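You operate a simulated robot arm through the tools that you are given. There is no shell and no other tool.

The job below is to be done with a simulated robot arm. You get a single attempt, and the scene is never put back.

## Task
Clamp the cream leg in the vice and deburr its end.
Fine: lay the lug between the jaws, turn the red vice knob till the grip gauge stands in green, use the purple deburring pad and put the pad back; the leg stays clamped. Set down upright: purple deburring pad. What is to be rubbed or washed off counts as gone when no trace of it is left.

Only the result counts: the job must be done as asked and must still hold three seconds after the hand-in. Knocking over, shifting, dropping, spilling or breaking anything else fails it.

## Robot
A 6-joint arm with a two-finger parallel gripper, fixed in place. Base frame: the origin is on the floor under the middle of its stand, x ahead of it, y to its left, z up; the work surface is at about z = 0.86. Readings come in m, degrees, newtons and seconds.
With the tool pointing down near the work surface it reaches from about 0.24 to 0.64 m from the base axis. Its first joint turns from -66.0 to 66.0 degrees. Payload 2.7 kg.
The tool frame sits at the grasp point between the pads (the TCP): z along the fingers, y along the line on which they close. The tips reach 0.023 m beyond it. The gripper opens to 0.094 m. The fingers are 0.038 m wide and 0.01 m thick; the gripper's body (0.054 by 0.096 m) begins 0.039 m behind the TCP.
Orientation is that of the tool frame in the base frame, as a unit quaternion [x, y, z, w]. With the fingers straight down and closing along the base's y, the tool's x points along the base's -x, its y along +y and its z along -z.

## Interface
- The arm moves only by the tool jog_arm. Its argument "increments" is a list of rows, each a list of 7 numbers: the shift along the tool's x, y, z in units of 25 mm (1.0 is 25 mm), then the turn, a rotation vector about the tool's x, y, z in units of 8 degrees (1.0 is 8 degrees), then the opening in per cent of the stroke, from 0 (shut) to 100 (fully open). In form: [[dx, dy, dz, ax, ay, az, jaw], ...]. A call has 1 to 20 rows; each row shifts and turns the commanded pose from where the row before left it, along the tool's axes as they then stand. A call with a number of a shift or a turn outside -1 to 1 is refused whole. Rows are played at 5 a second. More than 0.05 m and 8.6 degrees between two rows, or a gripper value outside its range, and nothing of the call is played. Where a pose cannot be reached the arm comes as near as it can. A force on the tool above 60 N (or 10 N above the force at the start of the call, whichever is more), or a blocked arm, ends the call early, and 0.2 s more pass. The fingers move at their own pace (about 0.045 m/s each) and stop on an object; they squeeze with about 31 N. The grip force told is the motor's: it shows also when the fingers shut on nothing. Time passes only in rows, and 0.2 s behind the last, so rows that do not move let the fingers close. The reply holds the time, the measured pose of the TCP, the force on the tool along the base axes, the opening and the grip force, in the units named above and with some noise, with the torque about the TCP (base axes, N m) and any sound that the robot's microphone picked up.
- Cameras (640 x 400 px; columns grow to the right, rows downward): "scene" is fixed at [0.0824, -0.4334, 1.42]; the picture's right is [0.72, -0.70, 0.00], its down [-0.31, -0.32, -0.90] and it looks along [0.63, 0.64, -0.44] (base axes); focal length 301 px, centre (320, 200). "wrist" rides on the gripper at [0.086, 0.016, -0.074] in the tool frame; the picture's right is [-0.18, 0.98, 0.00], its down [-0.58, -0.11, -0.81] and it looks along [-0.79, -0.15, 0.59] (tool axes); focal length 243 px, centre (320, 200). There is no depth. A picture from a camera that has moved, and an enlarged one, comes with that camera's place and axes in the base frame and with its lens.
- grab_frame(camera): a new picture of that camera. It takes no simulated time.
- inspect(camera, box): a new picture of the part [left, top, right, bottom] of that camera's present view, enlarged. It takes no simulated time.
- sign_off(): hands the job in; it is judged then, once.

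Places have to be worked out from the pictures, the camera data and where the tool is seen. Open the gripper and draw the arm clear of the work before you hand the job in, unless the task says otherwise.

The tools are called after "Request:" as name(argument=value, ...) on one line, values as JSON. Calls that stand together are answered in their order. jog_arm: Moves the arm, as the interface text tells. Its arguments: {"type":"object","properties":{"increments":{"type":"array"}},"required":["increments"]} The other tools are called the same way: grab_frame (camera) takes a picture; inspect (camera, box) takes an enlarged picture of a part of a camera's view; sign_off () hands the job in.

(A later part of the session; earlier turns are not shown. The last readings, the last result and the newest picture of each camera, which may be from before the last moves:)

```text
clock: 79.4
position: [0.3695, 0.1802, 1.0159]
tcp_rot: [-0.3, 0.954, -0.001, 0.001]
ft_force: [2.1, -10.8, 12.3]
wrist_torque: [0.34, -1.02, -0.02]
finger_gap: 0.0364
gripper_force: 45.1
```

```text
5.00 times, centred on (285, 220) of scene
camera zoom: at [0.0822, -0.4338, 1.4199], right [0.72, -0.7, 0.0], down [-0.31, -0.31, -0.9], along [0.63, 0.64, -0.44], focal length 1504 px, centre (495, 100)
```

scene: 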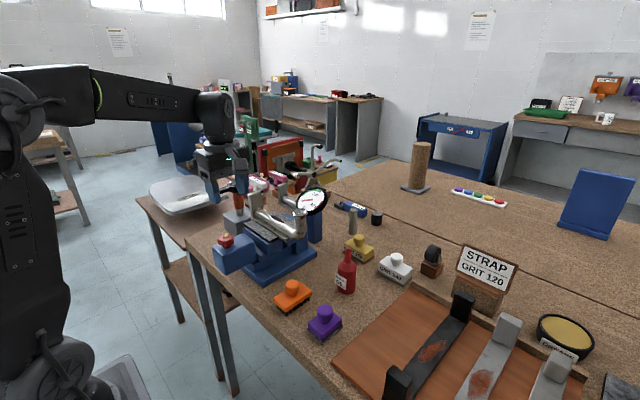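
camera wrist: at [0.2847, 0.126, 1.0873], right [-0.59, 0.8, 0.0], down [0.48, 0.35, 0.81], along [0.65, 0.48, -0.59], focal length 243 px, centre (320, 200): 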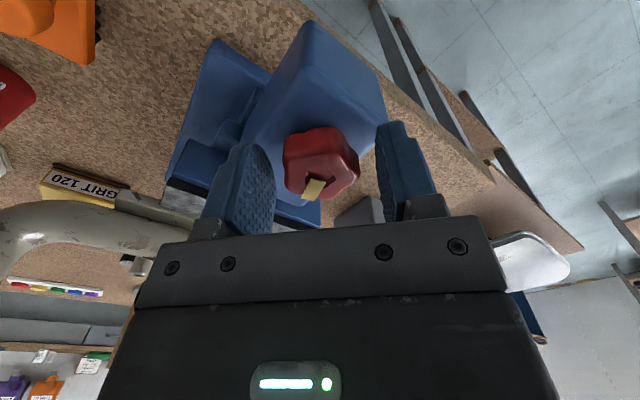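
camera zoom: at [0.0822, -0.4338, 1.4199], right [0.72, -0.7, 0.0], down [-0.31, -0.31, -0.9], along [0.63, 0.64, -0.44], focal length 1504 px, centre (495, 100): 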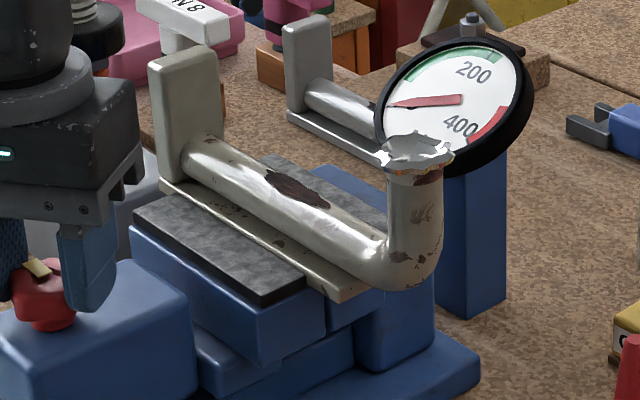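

Request:
inspect(camera="wrist", box=[200, 60, 440, 230])

Request:
inspect(camera="scene", box=[280, 175, 340, 225])

```text
2.35 times, centred on (320, 145) of wrist
camera zoom: at [0.2883, 0.143, 1.0917], right [-0.41, 0.91, 0.0], down [0.54, 0.24, 0.81], along [0.74, 0.33, -0.59], focal length 571 px, centre (320, 329)
```

zoom: 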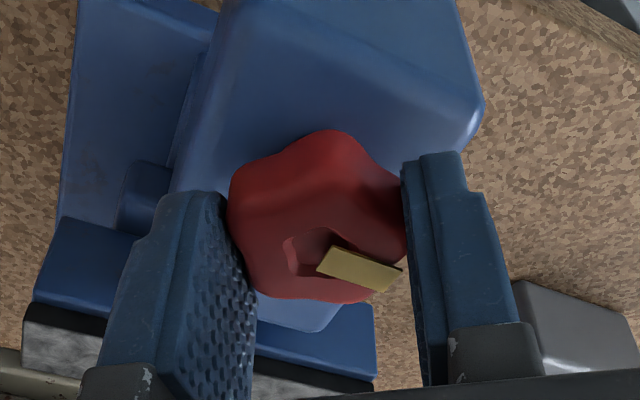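

```text
8.00 times, centred on (310, 200) of scene
camera zoom: at [0.0822, -0.4338, 1.4199], right [0.72, -0.7, 0.0], down [-0.31, -0.31, -0.9], along [0.63, 0.64, -0.44], focal length 2406 px, centre (400, 200)
```

zoom: 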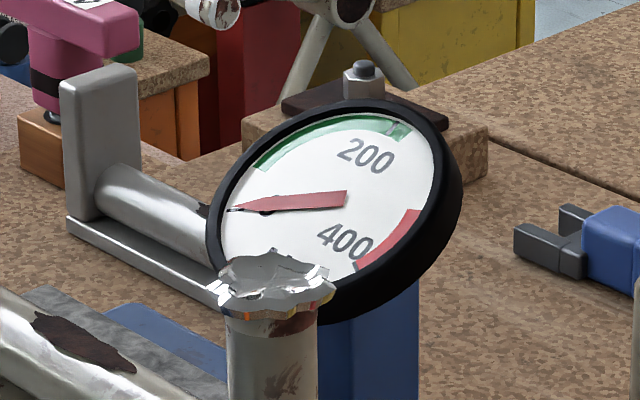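

The knob is turning with the gripper (pointer fixed relative to the fingers) and the gauge is still at zero. I continue another 54°.

Request:
jog_arm(increments=[[-0.014, -0.0036, 0, 0, 0, 0.75, 0], [-0.0144, -0.003, 0, 0, 0, 0.75, 0], [-0.0147, -0.0023, 0, 0, 0, 0.75, 0], [-0.015, -0.0016, 0, 0, 0, 0.75, 0], [-0.015, -0.001, 0, 0, 0, 0.75, 0], [-0.015, 0, 0, 0, 0, 0.75, 0], [0, 0, 0, 0, 0, 0, 0]])

Request:
inspect(camera="scene", box=[235, 180, 335, 260])

Request:
inspect(camera="wrist", box=[200, 60, 440, 230])

```text
clock: 81.0
position: [0.3701, 0.1802, 1.0151]
tcp_rot: [0.01, 1.0, -0.002, -0.002]
ft_force: [-9.8, -20.6, 13.9]
wrist_torque: [-0.16, 0.01, 0.03]
finger_gap: 0.0365
gripper_force: 44.7
```

```text
5.00 times, centred on (285, 220) of scene
camera zoom: at [0.0819, -0.4341, 1.4198], right [0.72, -0.7, 0.0], down [-0.31, -0.31, -0.9], along [0.63, 0.64, -0.44], focal length 1504 px, centre (495, 100)
```

zoom: 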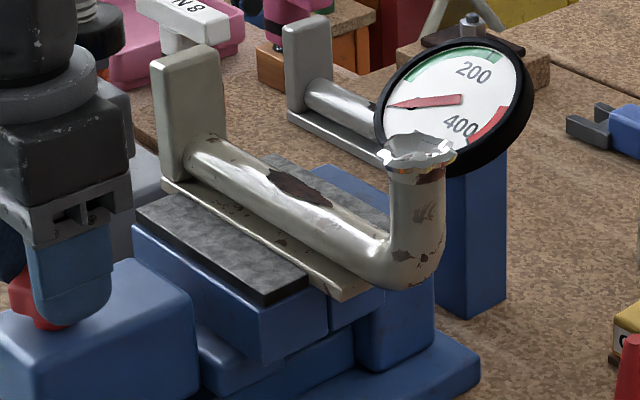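

```text
2.35 times, centred on (320, 145) of wrist
camera zoom: at [0.2843, 0.1971, 1.092], right [0.2, 0.98, 0.0], down [0.58, -0.12, 0.8], along [0.79, -0.16, -0.59], focal length 571 px, centre (320, 329)
```

zoom: 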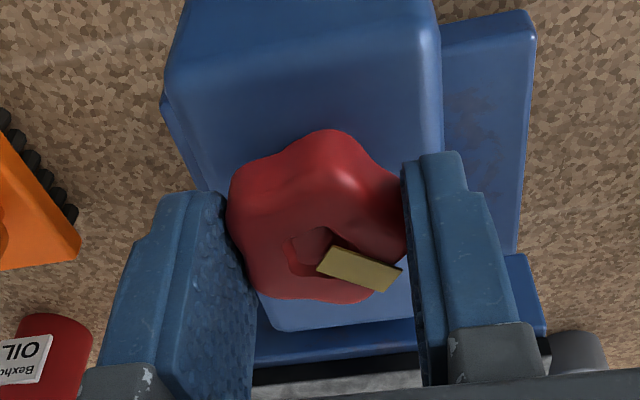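

Request:
jog_arm(increments=[[-0.015, 0.001, 0, 0, 0, 0.75, 0], [-0.015, 0.001, 0, 0, 0, 0.75, 0], [-0.0147, 0.002, 0, 0, 0, 0.75, 0], [-0.0144, 0.003, 0, 0, 0, 0.75, 0], [-0.014, 0.0036, 0, 0, 0, 0.75, 0], [-0.0137, 0.004, 0, 0, 0, 0.75, 0], [0, 0, 0, 0, 0, 0, 0]])

Request:
inspect(camera="scene", box=[235, 180, 335, 260])

```text
clock: 82.6
position: [0.3713, 0.1806, 1.0144]
tcp_rot: [0.319, 0.948, -0.003, -0.004]
ft_force: [-33.3, -14.1, 13.1]
wrist_torque: [0.2, 0.1, 0.02]
finger_gap: 0.0365
gripper_force: 44.6
```

```text
5.00 times, centred on (285, 220) of scene
camera zoom: at [0.0812, -0.4339, 1.4199], right [0.72, -0.7, 0.0], down [-0.31, -0.31, -0.9], along [0.63, 0.64, -0.44], focal length 1504 px, centre (495, 100)
```

zoom: 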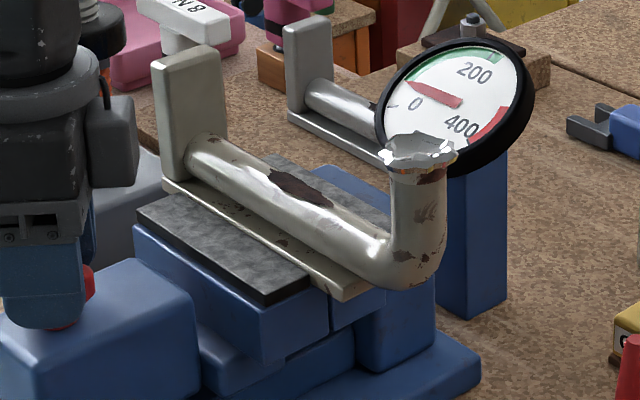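

The gauge needle has begun to rise. I look closely at it before going further.

Request:
inspect(camera="scene", box=[285, 175, 345, 225])

```text
8.00 times, centred on (315, 200) of scene
camera zoom: at [0.0812, -0.4339, 1.4199], right [0.72, -0.7, 0.0], down [-0.31, -0.31, -0.9], along [0.63, 0.64, -0.44], focal length 2406 px, centre (360, 200)
```

zoom: 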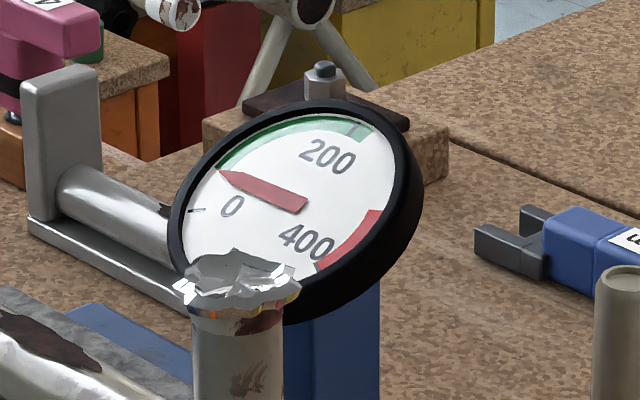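

The needle is just at the lower edge of green. I turn in a small step of about 8° and re-check.

Request:
jog_arm(increments=[[-0.004, 0.002, 0, 0, 0, 0.5, 0], [-0.004, 0.002, 0, 0, 0, 0.5, 0], [0, 0, 0, 0, 0, 0, 0]])

Request:
inspect(camera="scene", box=[285, 175, 345, 225])

```text
clock: 83.4
position: [0.3711, 0.1801, 1.0164]
tcp_rot: [0.382, 0.924, -0.004, -0.003]
ft_force: [-39.8, -8.1, 16.3]
wrist_torque: [0.81, 0.8, 0.01]
finger_gap: 0.0362
gripper_force: 45.0
```

```text
8.00 times, centred on (315, 200) of scene
camera zoom: at [0.081, -0.4337, 1.42], right [0.72, -0.7, 0.0], down [-0.31, -0.31, -0.9], along [0.63, 0.64, -0.44], focal length 2406 px, centre (360, 200)
```

zoom: 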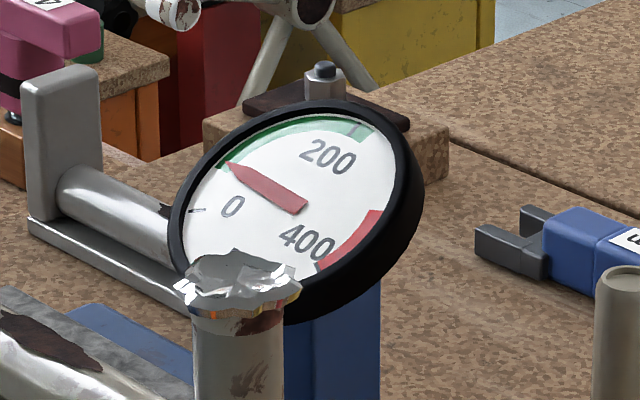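

The needle is inside green now. I relieve the side force by shifting 2.5 mm in -x and turn a further ~12° toward mid-green.

Request:
jog_arm(increments=[[0.04, -0.04, 0, 0, 0, 0, 0], [0.03, -0.03, 0, 0, 0, 0.5, 0], [0, 0, 0, 0, 0, 0.5, 0], [0, 0, 0, 0, 0, 0.5, 0], [0, 0, 0, 0, 0, 0, 0]])

Request:
inspect(camera="scene", box=[285, 175, 345, 225])

```text
clock: 84.6
position: [0.37, 0.179, 1.0156]
tcp_rot: [0.477, 0.879, -0.003, -0.001]
ft_force: [-12.1, -14.1, -1.1]
wrist_torque: [-0.1, 0.55, 0.02]
finger_gap: 0.0363
gripper_force: 45.1
```

```text
8.00 times, centred on (315, 200) of scene
camera zoom: at [0.082, -0.4338, 1.4199], right [0.72, -0.7, 0.0], down [-0.31, -0.31, -0.9], along [0.63, 0.64, -0.44], focal length 2406 px, centre (360, 200)
```

zoom: 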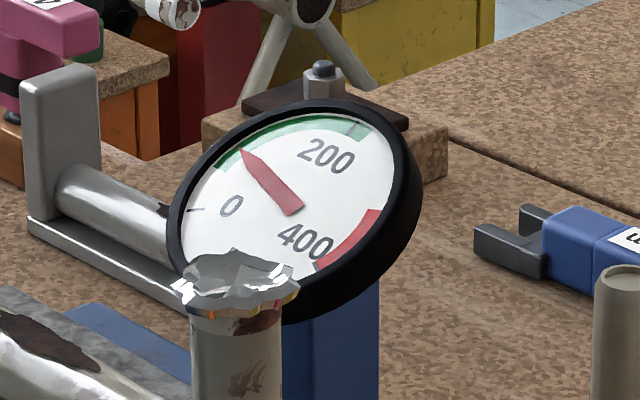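

The needle is roughly a third into green. I turn another ~16° to bring it to the middle.

Request:
jog_arm(increments=[[0, 0, 0, 0, 0, 0.5, 0], [0, 0, 0, 0, 0, 0.5, 0], [0, 0, 0, 0, 0, 0.5, 0], [0, 0, 0, 0, 0, 0.5, 0], [0, 0, 0, 0, 0, 0, 0]])

Request:
inspect(camera="scene", box=[285, 175, 345, 225])

```text
clock: 85.8
position: [0.3704, 0.18, 1.015]
tcp_rot: [0.595, 0.804, -0.002, 0.0]
ft_force: [-7.3, -25.9, -0.6]
wrist_torque: [-0.19, 0.06, 0.03]
finger_gap: 0.0364
gripper_force: 45.1
```

```text
8.00 times, centred on (315, 200) of scene
camera zoom: at [0.0821, -0.4342, 1.4197], right [0.72, -0.7, 0.0], down [-0.31, -0.31, -0.9], along [0.63, 0.64, -0.44], focal length 2406 px, centre (360, 200)
```

zoom: 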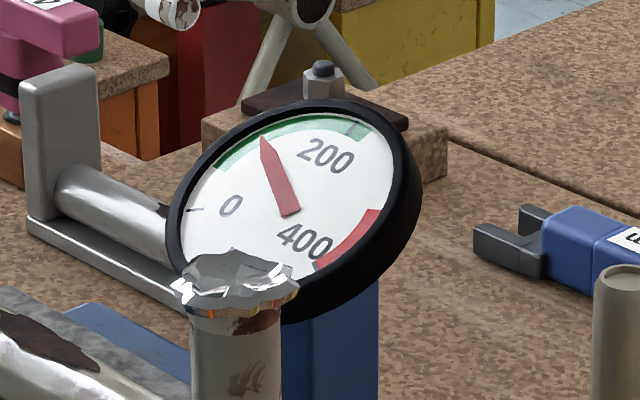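

The needle is near 40% of the green arc. I add about 8° more to centre it, then release the knob.

Request:
jog_arm(increments=[[0, 0, 0, 0, 0, 0.5, 0], [0, 0, 0, 0, 0, 0.5, 0], [0, 0, 0, 0, 0, 0, 0], [0, 0, 0, 0, 0, 0, 60], [0, 0, 0, 0, 0, 0, 70], [0, 0, 0, 0, 0, 0, 70], [0, 0, 0, 0, 0, 0, 70]])

Request:
inspect(camera="scene", box=[285, 175, 345, 225])

Request:
inspect(camera="scene", box=[205, 180, 335, 280])

```text
clock: 87.4
position: [0.3711, 0.1815, 1.0165]
tcp_rot: [0.649, 0.761, 0.0, 0.0]
ft_force: [0.5, -1.0, 0.9]
wrist_torque: [0.01, 0.02, -0.03]
finger_gap: 0.0655
gripper_force: 0.0
```

```text
8.00 times, centred on (315, 200) of scene
camera zoom: at [0.0824, -0.4334, 1.42], right [0.72, -0.7, 0.0], down [-0.31, -0.32, -0.9], along [0.63, 0.64, -0.44], focal length 2406 px, centre (360, 200)
```

zoom: 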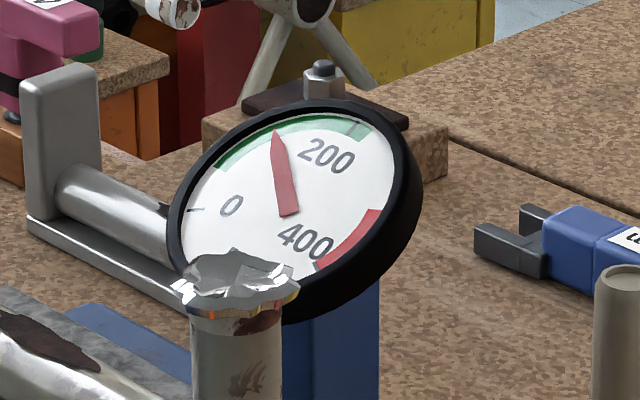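

```text
4.00 times, centred on (270, 230) of scene
camera zoom: at [0.0824, -0.4334, 1.42], right [0.72, -0.7, 0.0], down [-0.31, -0.32, -0.9], along [0.63, 0.64, -0.44], focal length 1203 px, centre (520, 80)
```

zoom: 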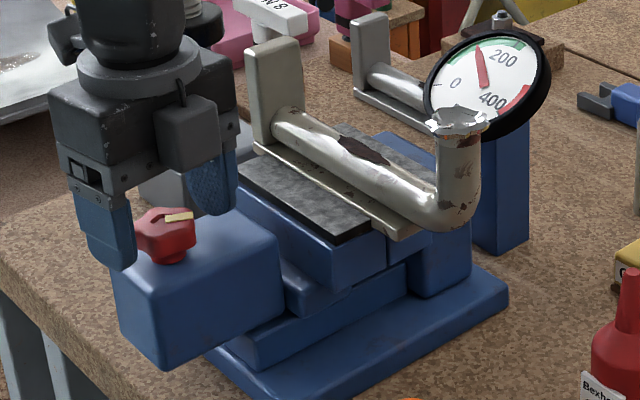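

The needle holds at mid-green after release and the leg is clamped. I rise clear of the vice and unwind the tool yaw before going to the purple pad.

Request:
jog_arm(increments=[[0, 0, -0.6, 0, 0, 0, 70], [0, 0, -0.9, 0, 0, 0, 70], [0, 0, -0.9, 0, 0, 0, 70], [0, 0, -0.9, 0, 0, 0, 70], [0, 0, -0.9, 0, 0, 0, 70], [0, 0, -0.9, 0, 0, 0, 70], [0, 0, -0.9, 0, 0, -0.9, 70], [0, 0, 0, 0, 0, -0.9, 70], [0, 0, 0, 0, 0, -0.9, 70], [0, 0, 0, 0, 0, -0.9, 70], [0, 0, 0, 0, 0, -0.9, 70], [0, 0, 0, 0, 0, -0.9, 70], [0, 0, 0, 0, 0, -0.9, 70], [0, 0, 0, 0, 0, -0.9, 70], [0, 0, 0, 0, 0, -0.9, 70], [0, 0, 0, 0, 0, -0.9, 70], [0, 0, 0, 0, 0, -0.9, 70], [0, 0, 0, 0, 0, -0.2, 70], [0, 0, 0, 0, 0, 0, 70]])

Request:
grab_frame(camera="scene")

```text
clock: 91.4
position: [0.3714, 0.1804, 1.1652]
tcp_rot: [0.002, 1.0, 0.0, 0.0]
ft_force: [0.1, 0.2, 0.4]
wrist_torque: [0.03, 0.03, -0.03]
finger_gap: 0.066
gripper_force: 0.1
```

```text
taken
```

scene: 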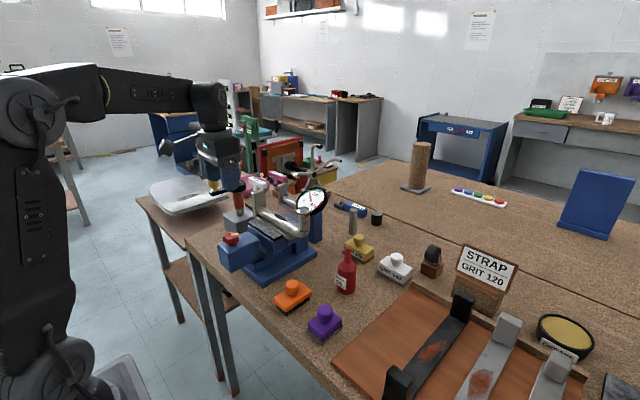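

Now I move right to view the purple pad from above at about (0.42, -0.10).

Request:
jog_arm(increments=[[-0.1, -0.94, 0, 0, 0, 0, 70], [-0.1, -0.94, 0.1, 0, 0, 0, 70], [-0.1, -0.94, 0.2, 0, 0, 0, 70], [-0.1, -0.94, 0.2, 0, 0, 0, 70], [-0.1, -0.94, 0.2, 0, 0, 0, 70], [-0.1, -0.94, 0.2, 0, 0, 0, 70], [-0.1, -0.94, 0.2, 0, 0, 0, 70], [-0.1, -0.94, 0.2, 0, 0, 0, 70], [-0.1, -0.94, 0.2, 0, 0, 0, 70], [-0.1, -0.94, 0.2, 0, 0, 0, 70], [-0.1, -0.94, 0.2, 0, 0, 0, 70], [-0.1, -0.94, 0.2, 0, 0, 0, 70], [0, 0, 0, 0, 0, 0, 70]])

Request:
grab_frame(camera="wrist")

Request:
inspect(camera="wrist", box=[240, 0, 400, 130])

Request:
inspect(camera="scene", box=[290, 290, 370, 350])

```text
clock: 94.2
position: [0.402, -0.1022, 1.1143]
tcp_rot: [0.001, 1.0, 0.001, 0.0]
ft_force: [0.2, 0.1, -0.2]
wrist_torque: [0.01, -0.01, 0.01]
finger_gap: 0.0658
gripper_force: 0.0
```

```text
taken
camera wrist: at [0.3155, -0.086, 1.1891], right [0.19, 0.98, 0.0], down [0.58, -0.11, 0.81], along [0.79, -0.15, -0.59], focal length 243 px, centre (320, 200)
```

wrist: 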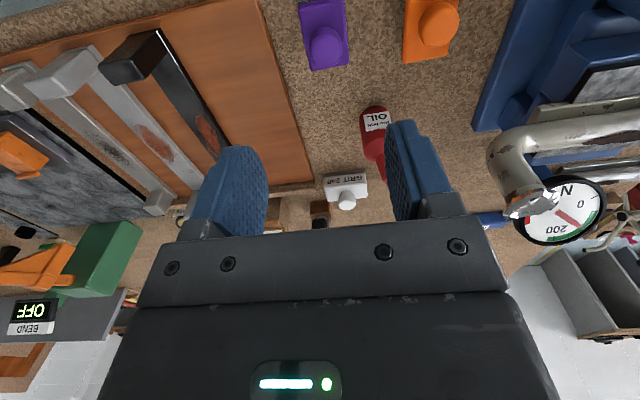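

```text
3.08 times, centred on (320, 65) of wrist
camera zoom: at [0.3155, -0.086, 1.1891], right [0.19, 0.98, 0.0], down [0.58, -0.11, 0.81], along [0.79, -0.15, -0.59], focal length 746 px, centre (320, 615)
```

zoom: 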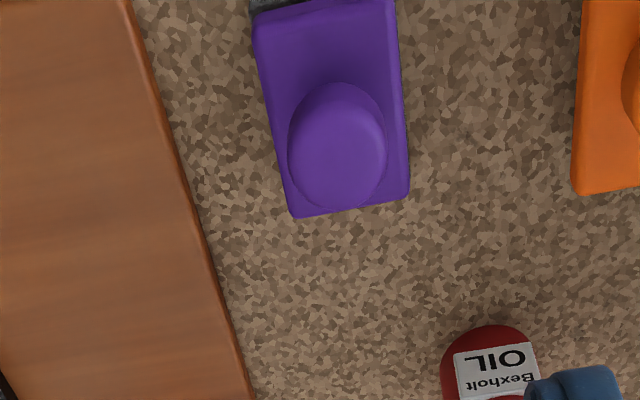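

```text
6.67 times, centred on (330, 320) of scene
camera zoom: at [0.0823, -0.4334, 1.42], right [0.72, -0.7, 0.0], down [-0.31, -0.32, -0.9], along [0.63, 0.64, -0.44], focal length 2005 px, centre (253, -600)
```

zoom: 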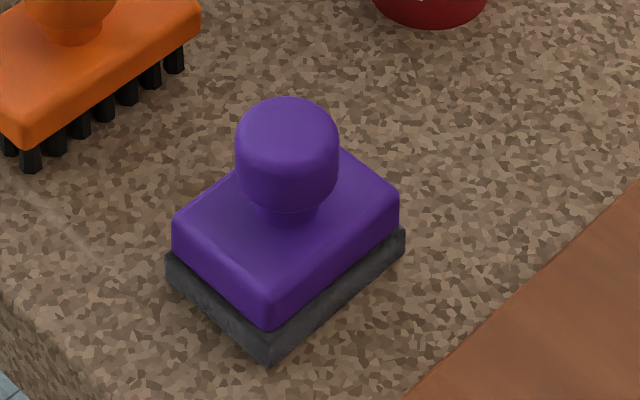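

The pad's knob is at about (0.423,-0.099), top z≈0.932, and the pad body top is z≈0.888. I move above it with the fingers open.

Request:
jog_arm(increments=[[-0.42, 0.06, 0.5, 0, 0, 0, 70], [-0.42, 0.06, 0.8, 0, 0, 0, 70], [0, 0, 0.9, 0, 0, 0, 70], [0, 0, 0.9, 0, 0, 0, 70], [0, 0, 0.9, 0, 0, 0, 70], [0, 0, 0.9, 0, 0, 0, 70], [0, 0, 0.6, 0, 0, 0, 70], [0, 0, 0, 0, 0, 0, 70]])

Request:
grab_frame(camera="wrist")

Request:
inspect(camera="scene", box=[280, 240, 380, 350])

```text
clock: 96.0
position: [0.422, -0.0974, 0.9752]
tcp_rot: [0.0, 1.0, -0.001, 0.0]
ft_force: [-0.6, -0.3, 0.8]
wrist_torque: [0.02, -0.01, -0.02]
finger_gap: 0.0657
gripper_force: 0.1
```

```text
taken
camera wrist: at [0.3355, -0.0822, 1.0512], right [0.19, 0.98, 0.0], down [0.58, -0.11, 0.81], along [0.79, -0.15, -0.59], focal length 243 px, centre (320, 200)
```

wrist: 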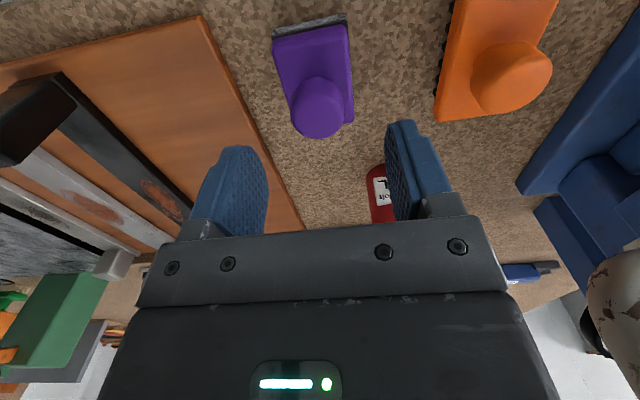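

```text
3.64 times, centred on (330, 295) of scene
camera zoom: at [0.0824, -0.4334, 1.42], right [0.72, -0.7, 0.0], down [-0.31, -0.32, -0.9], along [0.63, 0.64, -0.44], focal length 1094 px, centre (284, -146)
```

zoom: 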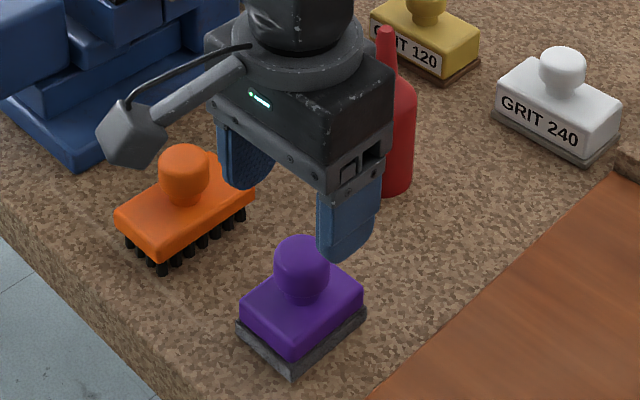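

Alignment is good. I descend to TCP z≈0.918 and close on the pad's knob.

Request:
jog_arm(increments=[[0, -0.02, 0.8, 0, 0, 0, 70], [0, -0.02, 0.8, 0, 0, 0, 70], [0, 0, 0.4, 0, 0, 0, 70], [0, 0, 0.29, 0, 0, 0, 70], [0, 0, 0, 0, 0, 0, 70]])

Request:
grab_frame(camera="wrist")

Request:
inspect(camera="scene", box=[280, 240, 380, 350])

```text
clock: 97.2
position: [0.4205, -0.1006, 0.9178]
tcp_rot: [0.002, 1.0, 0.001, 0.001]
ft_force: [0.2, -0.1, 0.0]
wrist_torque: [0.05, 0.02, 0.0]
finger_gap: 0.0659
gripper_force: 0.1
```

```text
taken
camera wrist: at [0.3347, -0.084, 0.9941], right [0.19, 0.98, 0.0], down [0.58, -0.11, 0.81], along [0.79, -0.15, -0.59], focal length 243 px, centre (320, 200)
```

wrist: 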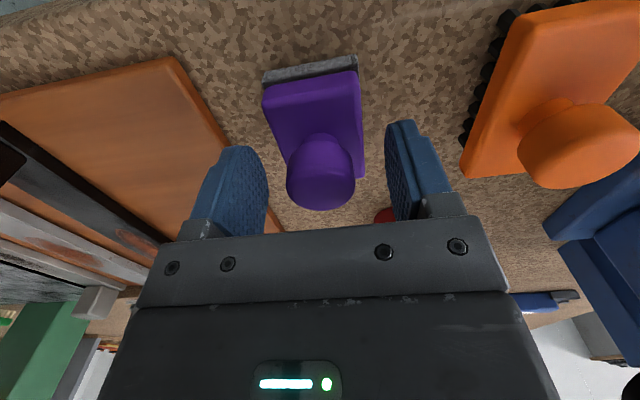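

```text
3.64 times, centred on (330, 295) of scene
camera zoom: at [0.0824, -0.4334, 1.42], right [0.72, -0.7, 0.0], down [-0.31, -0.32, -0.9], along [0.63, 0.64, -0.44], focal length 1094 px, centre (284, -146)
```

zoom: 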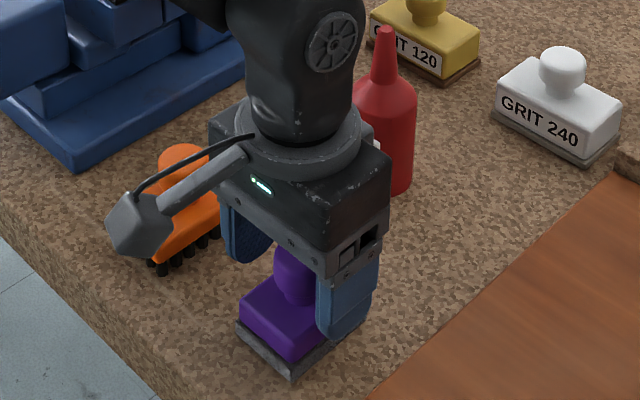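

The fingers straddle the pad's knob above its body. I close on it.

Request:
jog_arm(increments=[[0, 0, 0, 0, 0, 0, 0], [0, 0, 0, 0, 0, 0, 0], [0, 0, 0, 0, 0, 0, 0], [0, 0, 0, 0, 0, 0, 0], [0, 0, 0, 0, 0, 0, 0]])

Request:
inspect(camera="wrist", box=[220, 40, 420, 220])

```text
clock: 98.4
position: [0.4213, -0.0985, 0.9192]
tcp_rot: [0.0, 1.0, 0.0, 0.0]
ft_force: [-0.3, 0.5, 0.4]
wrist_torque: [0.02, 0.0, 0.0]
finger_gap: 0.0318
gripper_force: 31.0
```

```text
2.22 times, centred on (320, 130) of wrist
camera zoom: at [0.3348, -0.0839, 0.9943], right [0.19, 0.98, 0.0], down [0.58, -0.11, 0.81], along [0.79, -0.15, -0.59], focal length 539 px, centre (320, 356)
```

zoom: 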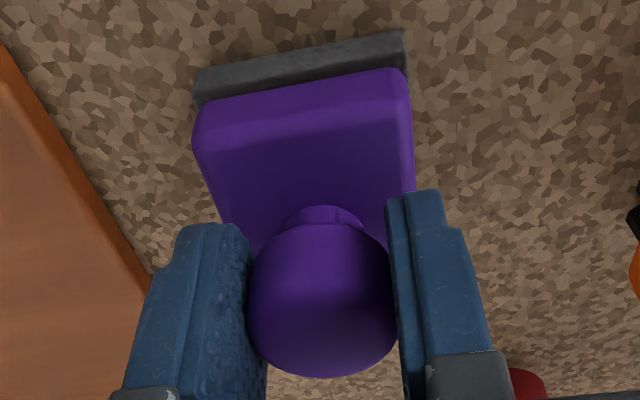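

The pad is held (31.8 mm, 31 N). I lift it straight up.

Request:
jog_arm(increments=[[0, 0, -0.3, 0, 0, 0, 0], [0, 0, -0.5, 0, 0, 0, 0], [0, 0, -0.8, 0, 0, 0, 0], [0, 0, -0.9, 0, 0, 0, 0], [0, 0, -0.9, 0, 0, 0, 0], [0, 0, -0.9, 0, 0, 0, 0], [0, 0, -0.9, 0, 0, 0, 0], [0, 0, -0.9, 0, 0, 0, 0], [0, 0, -0.9, 0, 0, 0, 0], [0, 0, -0.9, 0, 0, 0, 0], [0, 0, -0.9, 0, 0, 0, 0], [0, 0, -0.9, 0, 0, 0, 0], [0, 0, -0.5, 0, 0, 0, 0], [0, 0, 0, 0, 0, 0, 0]])

Request:
inspect(camera="wrist", box=[220, 40, 420, 220])

Request:
grab_frame(camera="scene")

```text
clock: 101.4
position: [0.4214, -0.0997, 1.1748]
tcp_rot: [0.002, 1.0, 0.0, 0.0]
ft_force: [0.6, -0.1, -1.5]
wrist_torque: [-0.02, 0.01, 0.0]
finger_gap: 0.0318
gripper_force: 30.8
```

```text
2.22 times, centred on (320, 130) of wrist
camera zoom: at [0.3354, -0.0837, 1.2505], right [0.19, 0.98, 0.0], down [0.58, -0.11, 0.81], along [0.79, -0.15, -0.59], focal length 539 px, centre (320, 356)
```

zoom: 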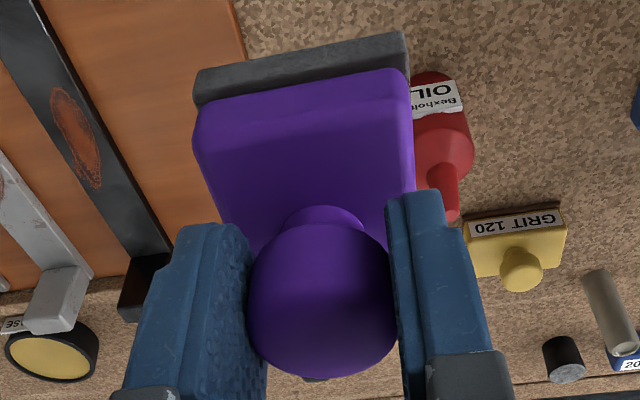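

```text
taken
```

scene: 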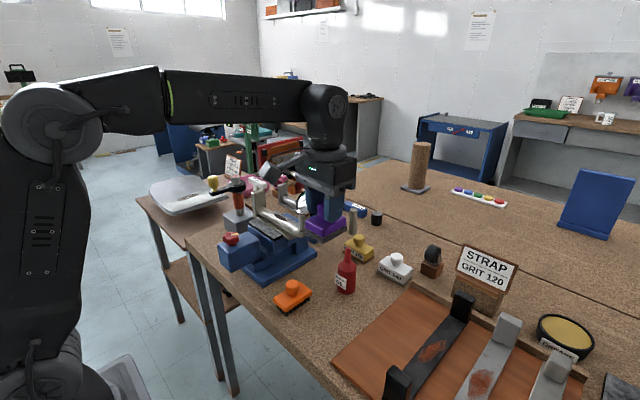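

The pad hangs level. I carry it over the crown at about (0.507, 0.058) staying above it.

Request:
jog_arm(increments=[[-0.43, 0.79, 0, 0, 0, 0, 0], [-0.43, 0.79, 0, 0, 0, 0, 0], [-0.43, 0.79, 0, 0, 0, 0, 0], [-0.43, 0.79, 0, 0, 0, 0, 0], [-0.43, 0.79, 0, 0, 0, 0, 0], [-0.43, 0.79, 0, 0, 0, 0, 0], [-0.43, 0.79, 0, 0, 0, 0, 0], [-0.43, 0.79, 0, 0, 0, 0, 0], [0, 0, 0.3, 0, 0, 0, 0], [0, 0, 0, 0, 0, 0, 0]])

Request:
grab_frame(camera="wrist")

Request:
inspect(camera="scene", box=[260, 160, 360, 250])

```text
clock: 103.6
position: [0.5077, 0.0587, 1.1665]
tcp_rot: [0.0, 1.0, 0.0, 0.0]
ft_force: [0.4, 0.6, -0.8]
wrist_torque: [0.02, 0.01, 0.0]
finger_gap: 0.0318
gripper_force: 30.8
```

```text
taken
camera wrist: at [0.4222, 0.0748, 1.2426], right [0.19, 0.98, 0.0], down [0.58, -0.11, 0.81], along [0.79, -0.15, -0.59], focal length 243 px, centre (320, 200)
```

wrist: 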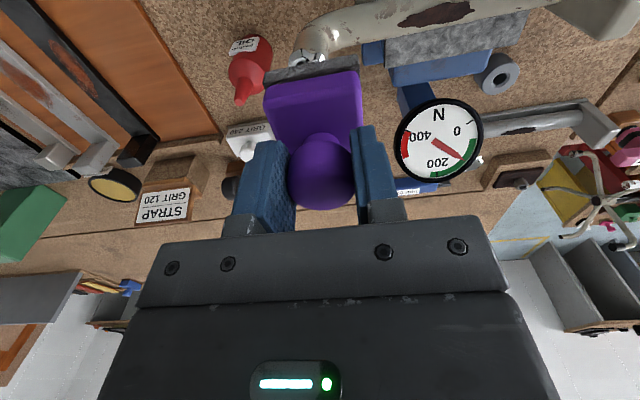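

```text
4.44 times, centred on (310, 205) of scene
camera zoom: at [0.0824, -0.4334, 1.42], right [0.72, -0.7, 0.0], down [-0.31, -0.32, -0.9], along [0.63, 0.64, -0.44], focal length 1337 px, centre (364, 178)
```

zoom: 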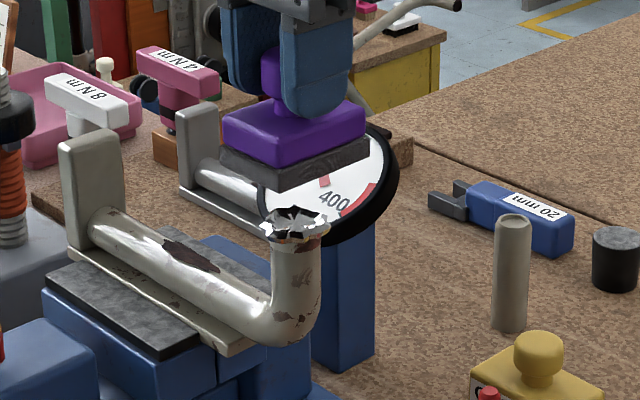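

The pad is above the crown. I lower it close to contact, then in small steps.

Request:
jog_arm(increments=[[0, 0, 0.4, 0, 0, 0, 0], [0, 0, 0.4, 0, 0, 0, 0], [0, 0, 0.25, 0, 0, 0, 0], [0, 0, 0, 0, 0, 0, 0]])

Request:
inspect(camera="scene", box=[260, 160, 360, 250])

```text
clock: 104.6
position: [0.5085, 0.0583, 1.1411]
tcp_rot: [0.0, 1.0, 0.001, 0.0]
ft_force: [-0.7, 0.3, -0.4]
wrist_torque: [-0.01, 0.02, 0.0]
finger_gap: 0.0319
gripper_force: 31.2
```

```text
4.44 times, centred on (310, 205) of scene
camera zoom: at [0.0824, -0.4334, 1.42], right [0.72, -0.7, 0.0], down [-0.31, -0.32, -0.9], along [0.63, 0.64, -0.44], focal length 1337 px, centre (364, 178)
```

zoom: 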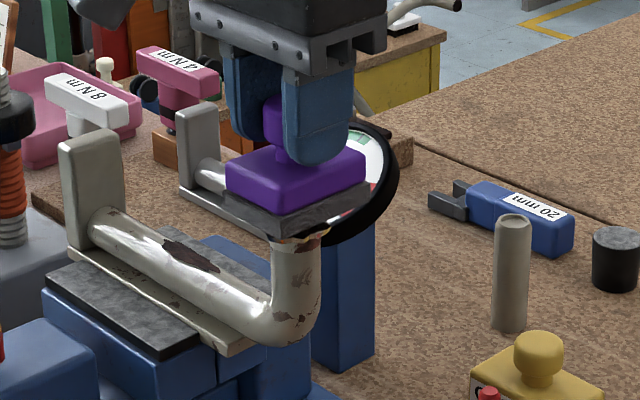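

Request:
jog_arm(increments=[[0, 0, 0.08, 0, 0, 0, 0], [0, 0, 0.08, 0, 0, 0, 0], [0, 0, 0, 0, 0, 0, 0]])

```text
clock: 105.4
position: [0.5083, 0.0587, 1.136]
tcp_rot: [0.002, 1.0, 0.0, 0.0]
ft_force: [-0.3, -0.1, -0.5]
wrist_torque: [0.0, -0.01, 0.05]
finger_gap: 0.0319
gripper_force: 31.0
```

Request:
jog_arm(increments=[[0, 0, 0.06, 0, 0, 0, 0], [0, 0, 0.06, 0, 0, 0, 0], [0, 0, 0, 0, 0, 0, 0]])

Request:
inspect(camera="scene", box=[270, 190, 340, 240])

```text
clock: 106.2
position: [0.5067, 0.0585, 1.1337]
tcp_rot: [0.002, 1.0, -0.001, 0.002]
ft_force: [-0.2, -1.0, 3.6]
wrist_torque: [-0.12, 0.01, 0.04]
finger_gap: 0.0319
gripper_force: 31.3
```

```text
8.00 times, centred on (305, 215) of scene
camera zoom: at [0.0823, -0.4335, 1.42], right [0.72, -0.7, 0.0], down [-0.31, -0.32, -0.9], along [0.63, 0.64, -0.44], focal length 2406 px, centre (440, 80)
```

zoom: 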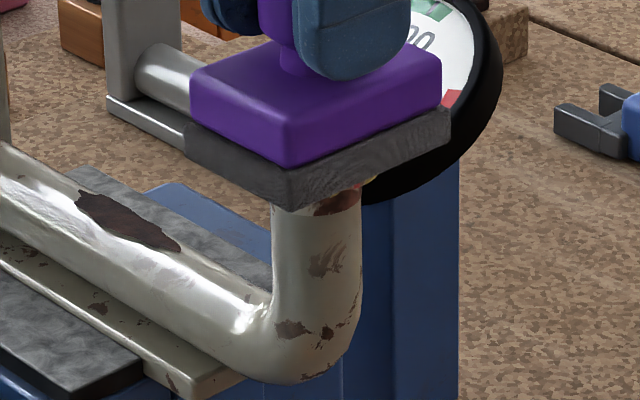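

Contact is made with a light force of about 4 N. I press slightly and rub back and forth in x and y over the crown.

Request:
jog_arm(increments=[[0, -0.06, 0.03, 0, 0, 0, 0], [0.3, 0, 0, 0, 0, 0, 0], [-0.3, 0, 0, 0, 0, 0, 0], [-0.3, 0, 0, 0, 0, 0, 0], [0.3, 0, 0, 0, 0, 0, 0], [0.3, 0, 0, 0, 0, 0, 0], [-0.3, 0, 0, 0, 0, 0, 0], [-0.3, 0, 0, 0, 0, 0, 0], [0.3, 0, 0, 0, 0, 0, 0], [0, 0, 0, 0, 0, 0, 0]])

Request:
inspect(camera="scene", box=[270, 190, 340, 240])

```text
clock: 108.4
position: [0.5094, 0.0588, 1.1329]
tcp_rot: [0.001, 1.0, 0.0, 0.002]
ft_force: [7.0, -1.0, 14.9]
wrist_torque: [-0.14, -0.4, 0.03]
finger_gap: 0.0318
gripper_force: 31.1
```

```text
8.00 times, centred on (305, 215) of scene
camera zoom: at [0.0824, -0.4334, 1.42], right [0.72, -0.7, 0.0], down [-0.31, -0.32, -0.9], along [0.63, 0.64, -0.44], focal length 2406 px, centre (440, 80)
```

zoom: 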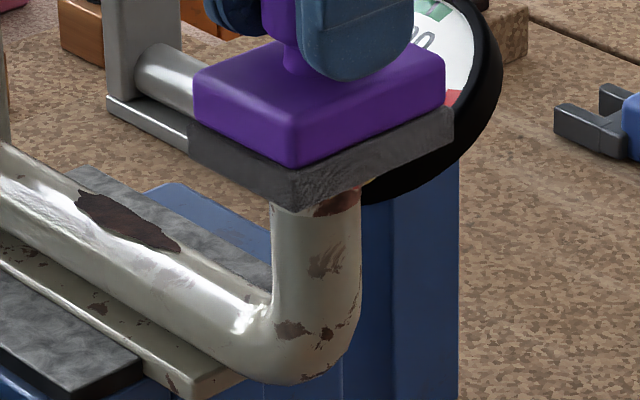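

The pressing force is about 15 N. I rub more with strokes in y and small circles, then lift to check.

Request:
jog_arm(increments=[[0, 0.25, 0, 0, 0, 0, 0], [0, -0.25, 0, 0, 0, 0, 0], [0, -0.25, 0, 0, 0, 0, 0], [0, 0.25, 0, 0, 0, 0, 0], [0.25, 0.25, 0, 0, 0, 0, 0], [-0.5, 0, 0, 0, 0, 0, 0], [0, -0.5, 0, 0, 0, 0, 0], [0.5, 0, 0, 0, 0, 0, 0], [0, 0.5, 0, 0, 0, 0, 0], [-0.5, 0, 0, 0, 0, 0, 0], [0, -0.5, 0, 0, 0, 0, 0], [0.5, 0, 0, 0, 0, 0, 0], [-0.25, 0.25, 0, 0, 0, 0, 0], [0, 0, -0.3, 0, 0, 0, 0], [0, 0, -0.8, 0, 0, 0, 0], [0, 0, -0.8, 0, 0, 0, 0], [0, 0, 0, 0, 0, 0, 0]])

Request:
inspect(camera="scene", box=[270, 180, 350, 240])

Request:
inspect(camera="wrist", box=[220, 0, 420, 220])

```text
clock: 112.0
position: [0.5081, 0.0566, 1.1783]
tcp_rot: [0.001, 1.0, 0.001, -0.001]
ft_force: [0.0, 0.5, -0.3]
wrist_torque: [0.02, -0.03, 0.01]
finger_gap: 0.0316
gripper_force: 31.3
```

```text
6.67 times, centred on (310, 210) of scene
camera zoom: at [0.0824, -0.4334, 1.42], right [0.72, -0.7, 0.0], down [-0.31, -0.32, -0.9], along [0.63, 0.64, -0.44], focal length 2005 px, centre (387, 133)
```

zoom: 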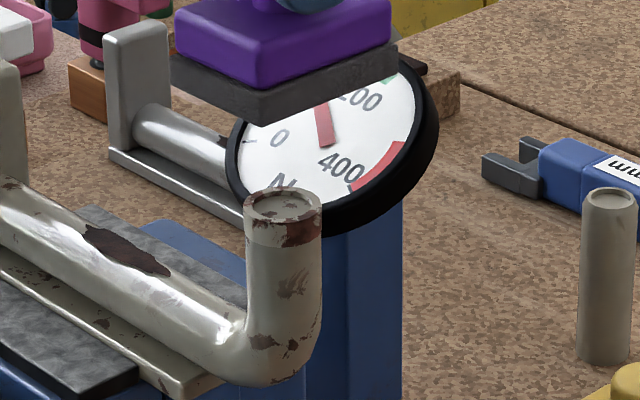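

```text
1.82 times, centred on (320, 110) of wrist
camera zoom: at [0.4219, 0.0728, 1.2545], right [0.19, 0.98, 0.0], down [0.58, -0.11, 0.81], along [0.79, -0.15, -0.59], focal length 441 px, centre (320, 364)
```

zoom: 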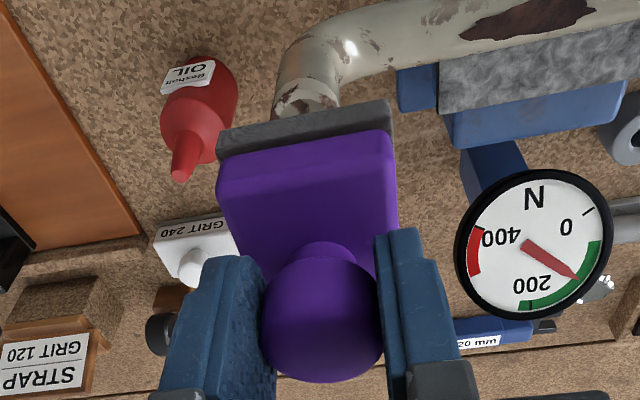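

The jagged burr has disappeared; the end is now a clean tube. I zoom in to check for any residual trace.

Request:
inspect(camera="scene", box=[290, 195, 320, 220])

Request:
inspect(camera="wrist", box=[280, 15, 380, 75])

```text
16.00 times, centred on (305, 208) of scene
camera zoom: at [0.0824, -0.4334, 1.42], right [0.72, -0.7, 0.0], down [-0.31, -0.32, -0.9], along [0.63, 0.64, -0.44], focal length 4812 px, centre (560, 80)
```

zoom: 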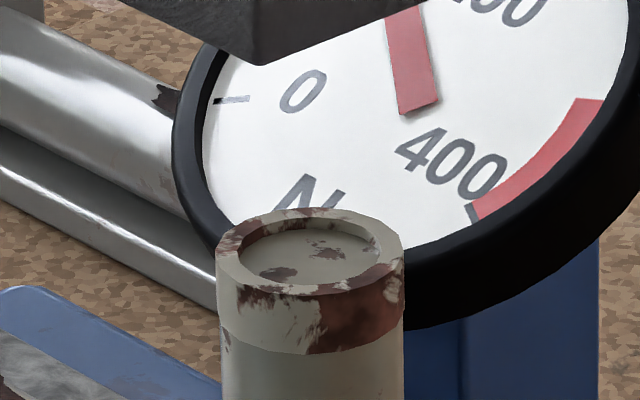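

```text
6.40 times, centred on (330, 45) of wrist
camera zoom: at [0.4219, 0.0728, 1.2545], right [0.19, 0.98, 0.0], down [0.58, -0.11, 0.81], along [0.79, -0.15, -0.59], focal length 1553 px, centre (256, 1192)
```

zoom: 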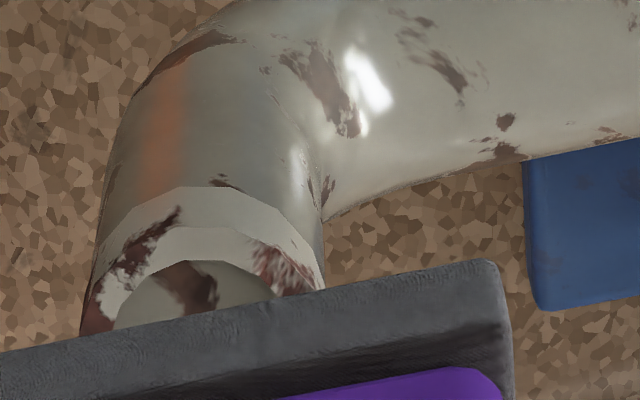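

The burr is gone in both views, with only the leg's usual paint chips left. On the way back with the pad I take another view of the end from a different angle.

Request:
jog_arm(increments=[[0.43, -0.6, 0, 0, 0, 0, 0], [0.43, -0.7, 0, 0, 0, 0, 0], [0.43, -0.7, 0, 0, 0, 0, 0], [0.43, -0.7, 0, 0, 0, 0, 0], [0, 0, 0, 0, 0, 0, 0]])

Request:
grab_frame(camera="wrist")

Request:
inspect(camera="scene", box=[280, 175, 340, 225])

```text
clock: 113.2
position: [0.4644, -0.0106, 1.1795]
tcp_rot: [0.001, 1.0, 0.001, 0.0]
ft_force: [0.0, -0.5, 0.1]
wrist_torque: [-0.04, 0.02, 0.0]
finger_gap: 0.0318
gripper_force: 30.8
```

```text
taken
camera wrist: at [0.3781, 0.0051, 1.2546], right [0.19, 0.98, 0.0], down [0.58, -0.11, 0.81], along [0.79, -0.15, -0.59], focal length 243 px, centre (320, 200)
```

wrist: 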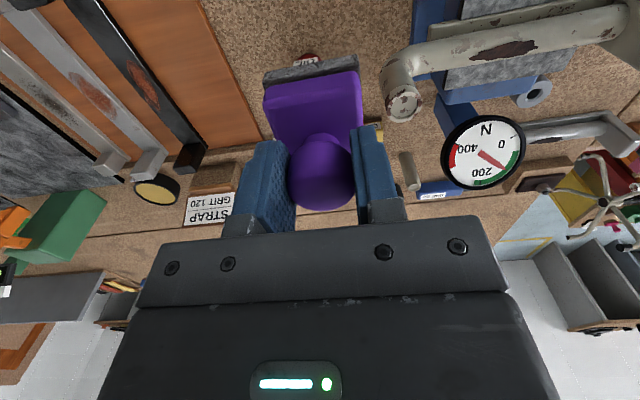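

```text
8.00 times, centred on (310, 200) of scene
camera zoom: at [0.0823, -0.4334, 1.42], right [0.72, -0.7, 0.0], down [-0.31, -0.32, -0.9], along [0.63, 0.64, -0.44], focal length 2406 px, centre (400, 200)
```

zoom: 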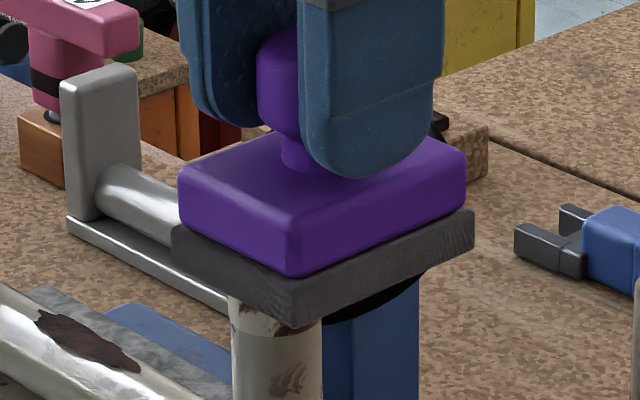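

Request:
inspect(camera="wrist", box=[360, 40, 540, 200])

Request:
inspect(camera="wrist", box=[375, 70, 435, 130])

```text
2.50 times, centred on (450, 120) of wrist
camera zoom: at [0.3781, 0.0051, 1.2546], right [0.19, 0.98, 0.0], down [0.58, -0.11, 0.81], along [0.79, -0.15, -0.59], focal length 606 px, centre (-5, 400)
```

zoom: 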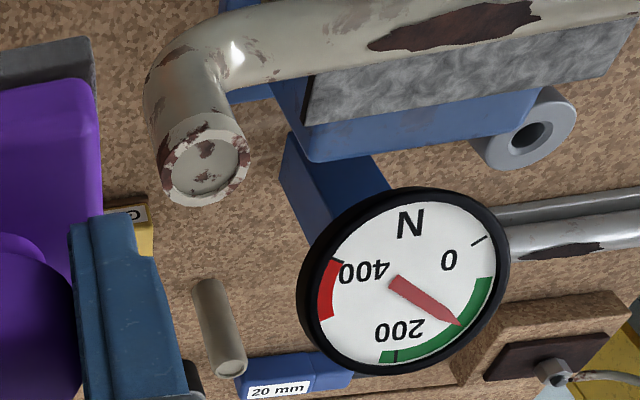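

```text
6.67 times, centred on (405, 100) of wrist
camera zoom: at [0.3781, 0.0051, 1.2546], right [0.19, 0.98, 0.0], down [0.58, -0.11, 0.81], along [0.79, -0.15, -0.59], focal length 1618 px, centre (-247, 867)
```

zoom: 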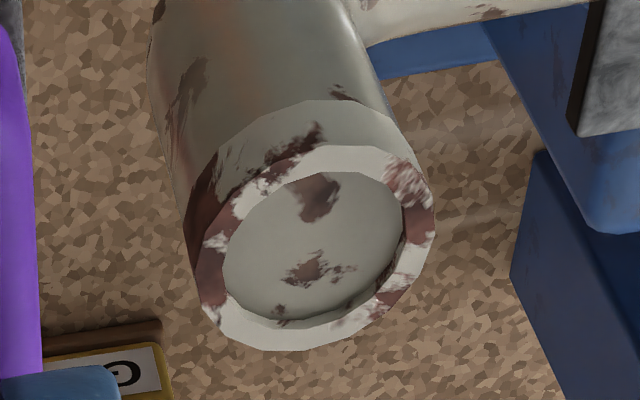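

The end is clean and the gauge stands in mid-green. I carry the pad back over its original spot (0.4213, -0.0985).

Request:
jog_arm(increments=[[0.345, -0.703, 0, 0, 0, 0, 0], [0.345, -0.703, 0, 0, 0, 0, 0], [0.345, -0.703, 0, 0, 0, 0, 0], [0.345, -0.703, 0, 0, 0, 0, 0], [0.345, -0.703, 0, 0, 0, 0, 0], [0, 0, 0, 0, 0, 0, 0], [0, 0, 0.8, 0, 0, 0, 0], [0, 0, 0.9, 0, 0, 0, 0], [0, 0, 0.9, 0, 0, 0, 0], [0, 0, 0.9, 0, 0, 0, 0], [0, 0, 0.9, 0, 0, 0, 0], [0, 0, 0.9, 0, 0, 0, 0], [0, 0, 0.9, 0, 0, 0, 0], [0, 0, 0.9, 0, 0, 0, 0], [0, 0, 0.9, 0, 0, 0, 0], [0, 0, 0.6, 0, 0, 0, 0], [0, 0, 0, 0, 0, 0, 0]])

Request:
grab_frame(camera="wrist")

Request:
inspect(camera="scene", box=[280, 240, 380, 350])

```text
clock: 116.8
position: [0.4205, -0.099, 0.9646]
tcp_rot: [0.001, 1.0, 0.0, 0.0]
ft_force: [0.9, 0.2, -1.0]
wrist_torque: [0.03, -0.01, 0.0]
finger_gap: 0.0317
gripper_force: 31.0
```

```text
taken
camera wrist: at [0.3341, -0.0832, 1.0404], right [0.19, 0.98, 0.0], down [0.58, -0.11, 0.81], along [0.79, -0.15, -0.59], focal length 243 px, centre (320, 200)
```

wrist: 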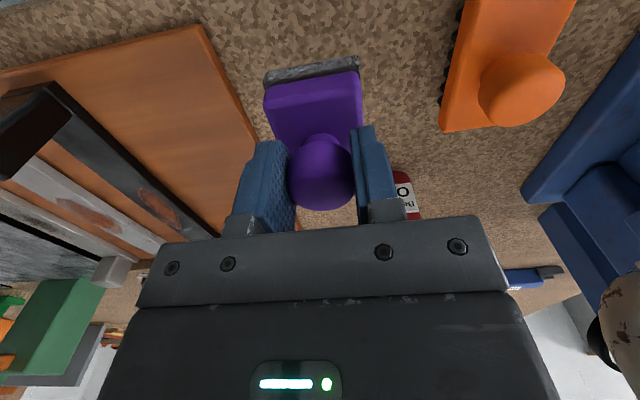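

```text
3.64 times, centred on (330, 295) of scene
camera zoom: at [0.0824, -0.4334, 1.42], right [0.72, -0.7, 0.0], down [-0.31, -0.32, -0.9], along [0.63, 0.64, -0.44], focal length 1094 px, centre (284, -146)
```

zoom: 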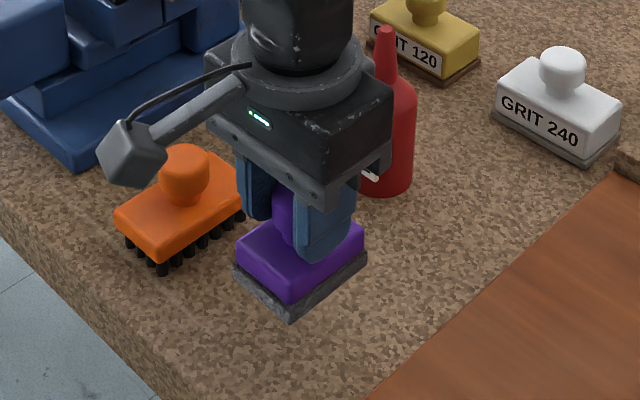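

The pad is upright over its spot. I lower to just above the table and then in small steps to contact.

Request:
jog_arm(increments=[[0, 0.01, 0.6, 0, 0, 0, 0], [0, 0, 0.6, 0, 0, 0, 0], [0, 0, 0.4, 0, 0, 0, 0], [0, 0, 0, 0, 0, 0, 0]])

```text
clock: 117.8
position: [0.4212, -0.098, 0.9251]
tcp_rot: [0.001, 1.0, 0.0, 0.0]
ft_force: [0.2, 0.9, -0.3]
wrist_torque: [0.0, 0.02, 0.0]
finger_gap: 0.0319
gripper_force: 31.3
```

Request:
jog_arm(increments=[[0, 0, 0.08, 0, 0, 0, 0], [0, 0, 0.08, 0, 0, 0, 0], [0, 0, 0, 0, 0, 0, 0]])

```text
clock: 118.6
position: [0.4205, -0.0976, 0.9197]
tcp_rot: [0.001, 1.0, -0.001, 0.0]
ft_force: [-0.3, 0.8, -1.2]
wrist_torque: [0.03, 0.01, 0.05]
finger_gap: 0.0319
gripper_force: 31.0
```

Request:
jog_arm(increments=[[0, 0, 0.04, 0, 0, 0, 0], [0, 0, 0.04, 0, 0, 0, 0], [0, 0, 0, 0, 0, 0, 0]])

```text
clock: 119.4
position: [0.4228, -0.0984, 0.9177]
tcp_rot: [0.001, 1.0, 0.0, -0.001]
ft_force: [-0.5, 0.3, -0.2]
wrist_torque: [0.01, -0.01, 0.04]
finger_gap: 0.0319
gripper_force: 31.0
```

Request:
jog_arm(increments=[[0, 0, 0.04, 0, 0, 0, 0], [0, 0, 0, 0, 0, 0, 0]])

Request:
inspect(camera="scene", box=[290, 290, 370, 350])

```text
clock: 120.0
position: [0.4225, -0.0977, 0.9171]
tcp_rot: [0.001, 1.0, 0.0, 0.001]
ft_force: [-3.2, 2.3, 10.9]
wrist_torque: [0.08, -0.15, 0.05]
finger_gap: 0.0314
gripper_force: 30.3
```

```text
6.67 times, centred on (330, 320) of scene
camera zoom: at [0.0821, -0.4333, 1.42], right [0.72, -0.7, 0.0], down [-0.31, -0.32, -0.9], along [0.63, 0.64, -0.44], focal length 2005 px, centre (253, -600)
```

zoom: 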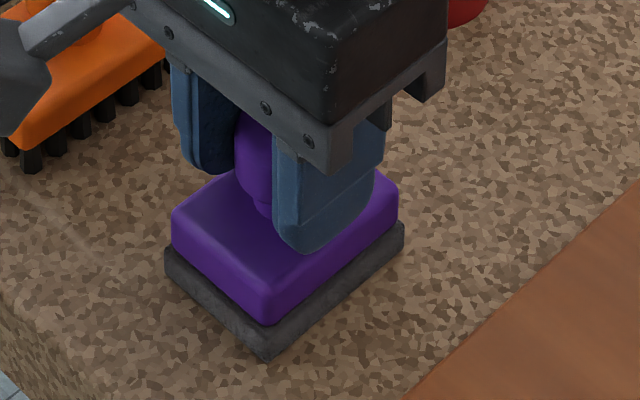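

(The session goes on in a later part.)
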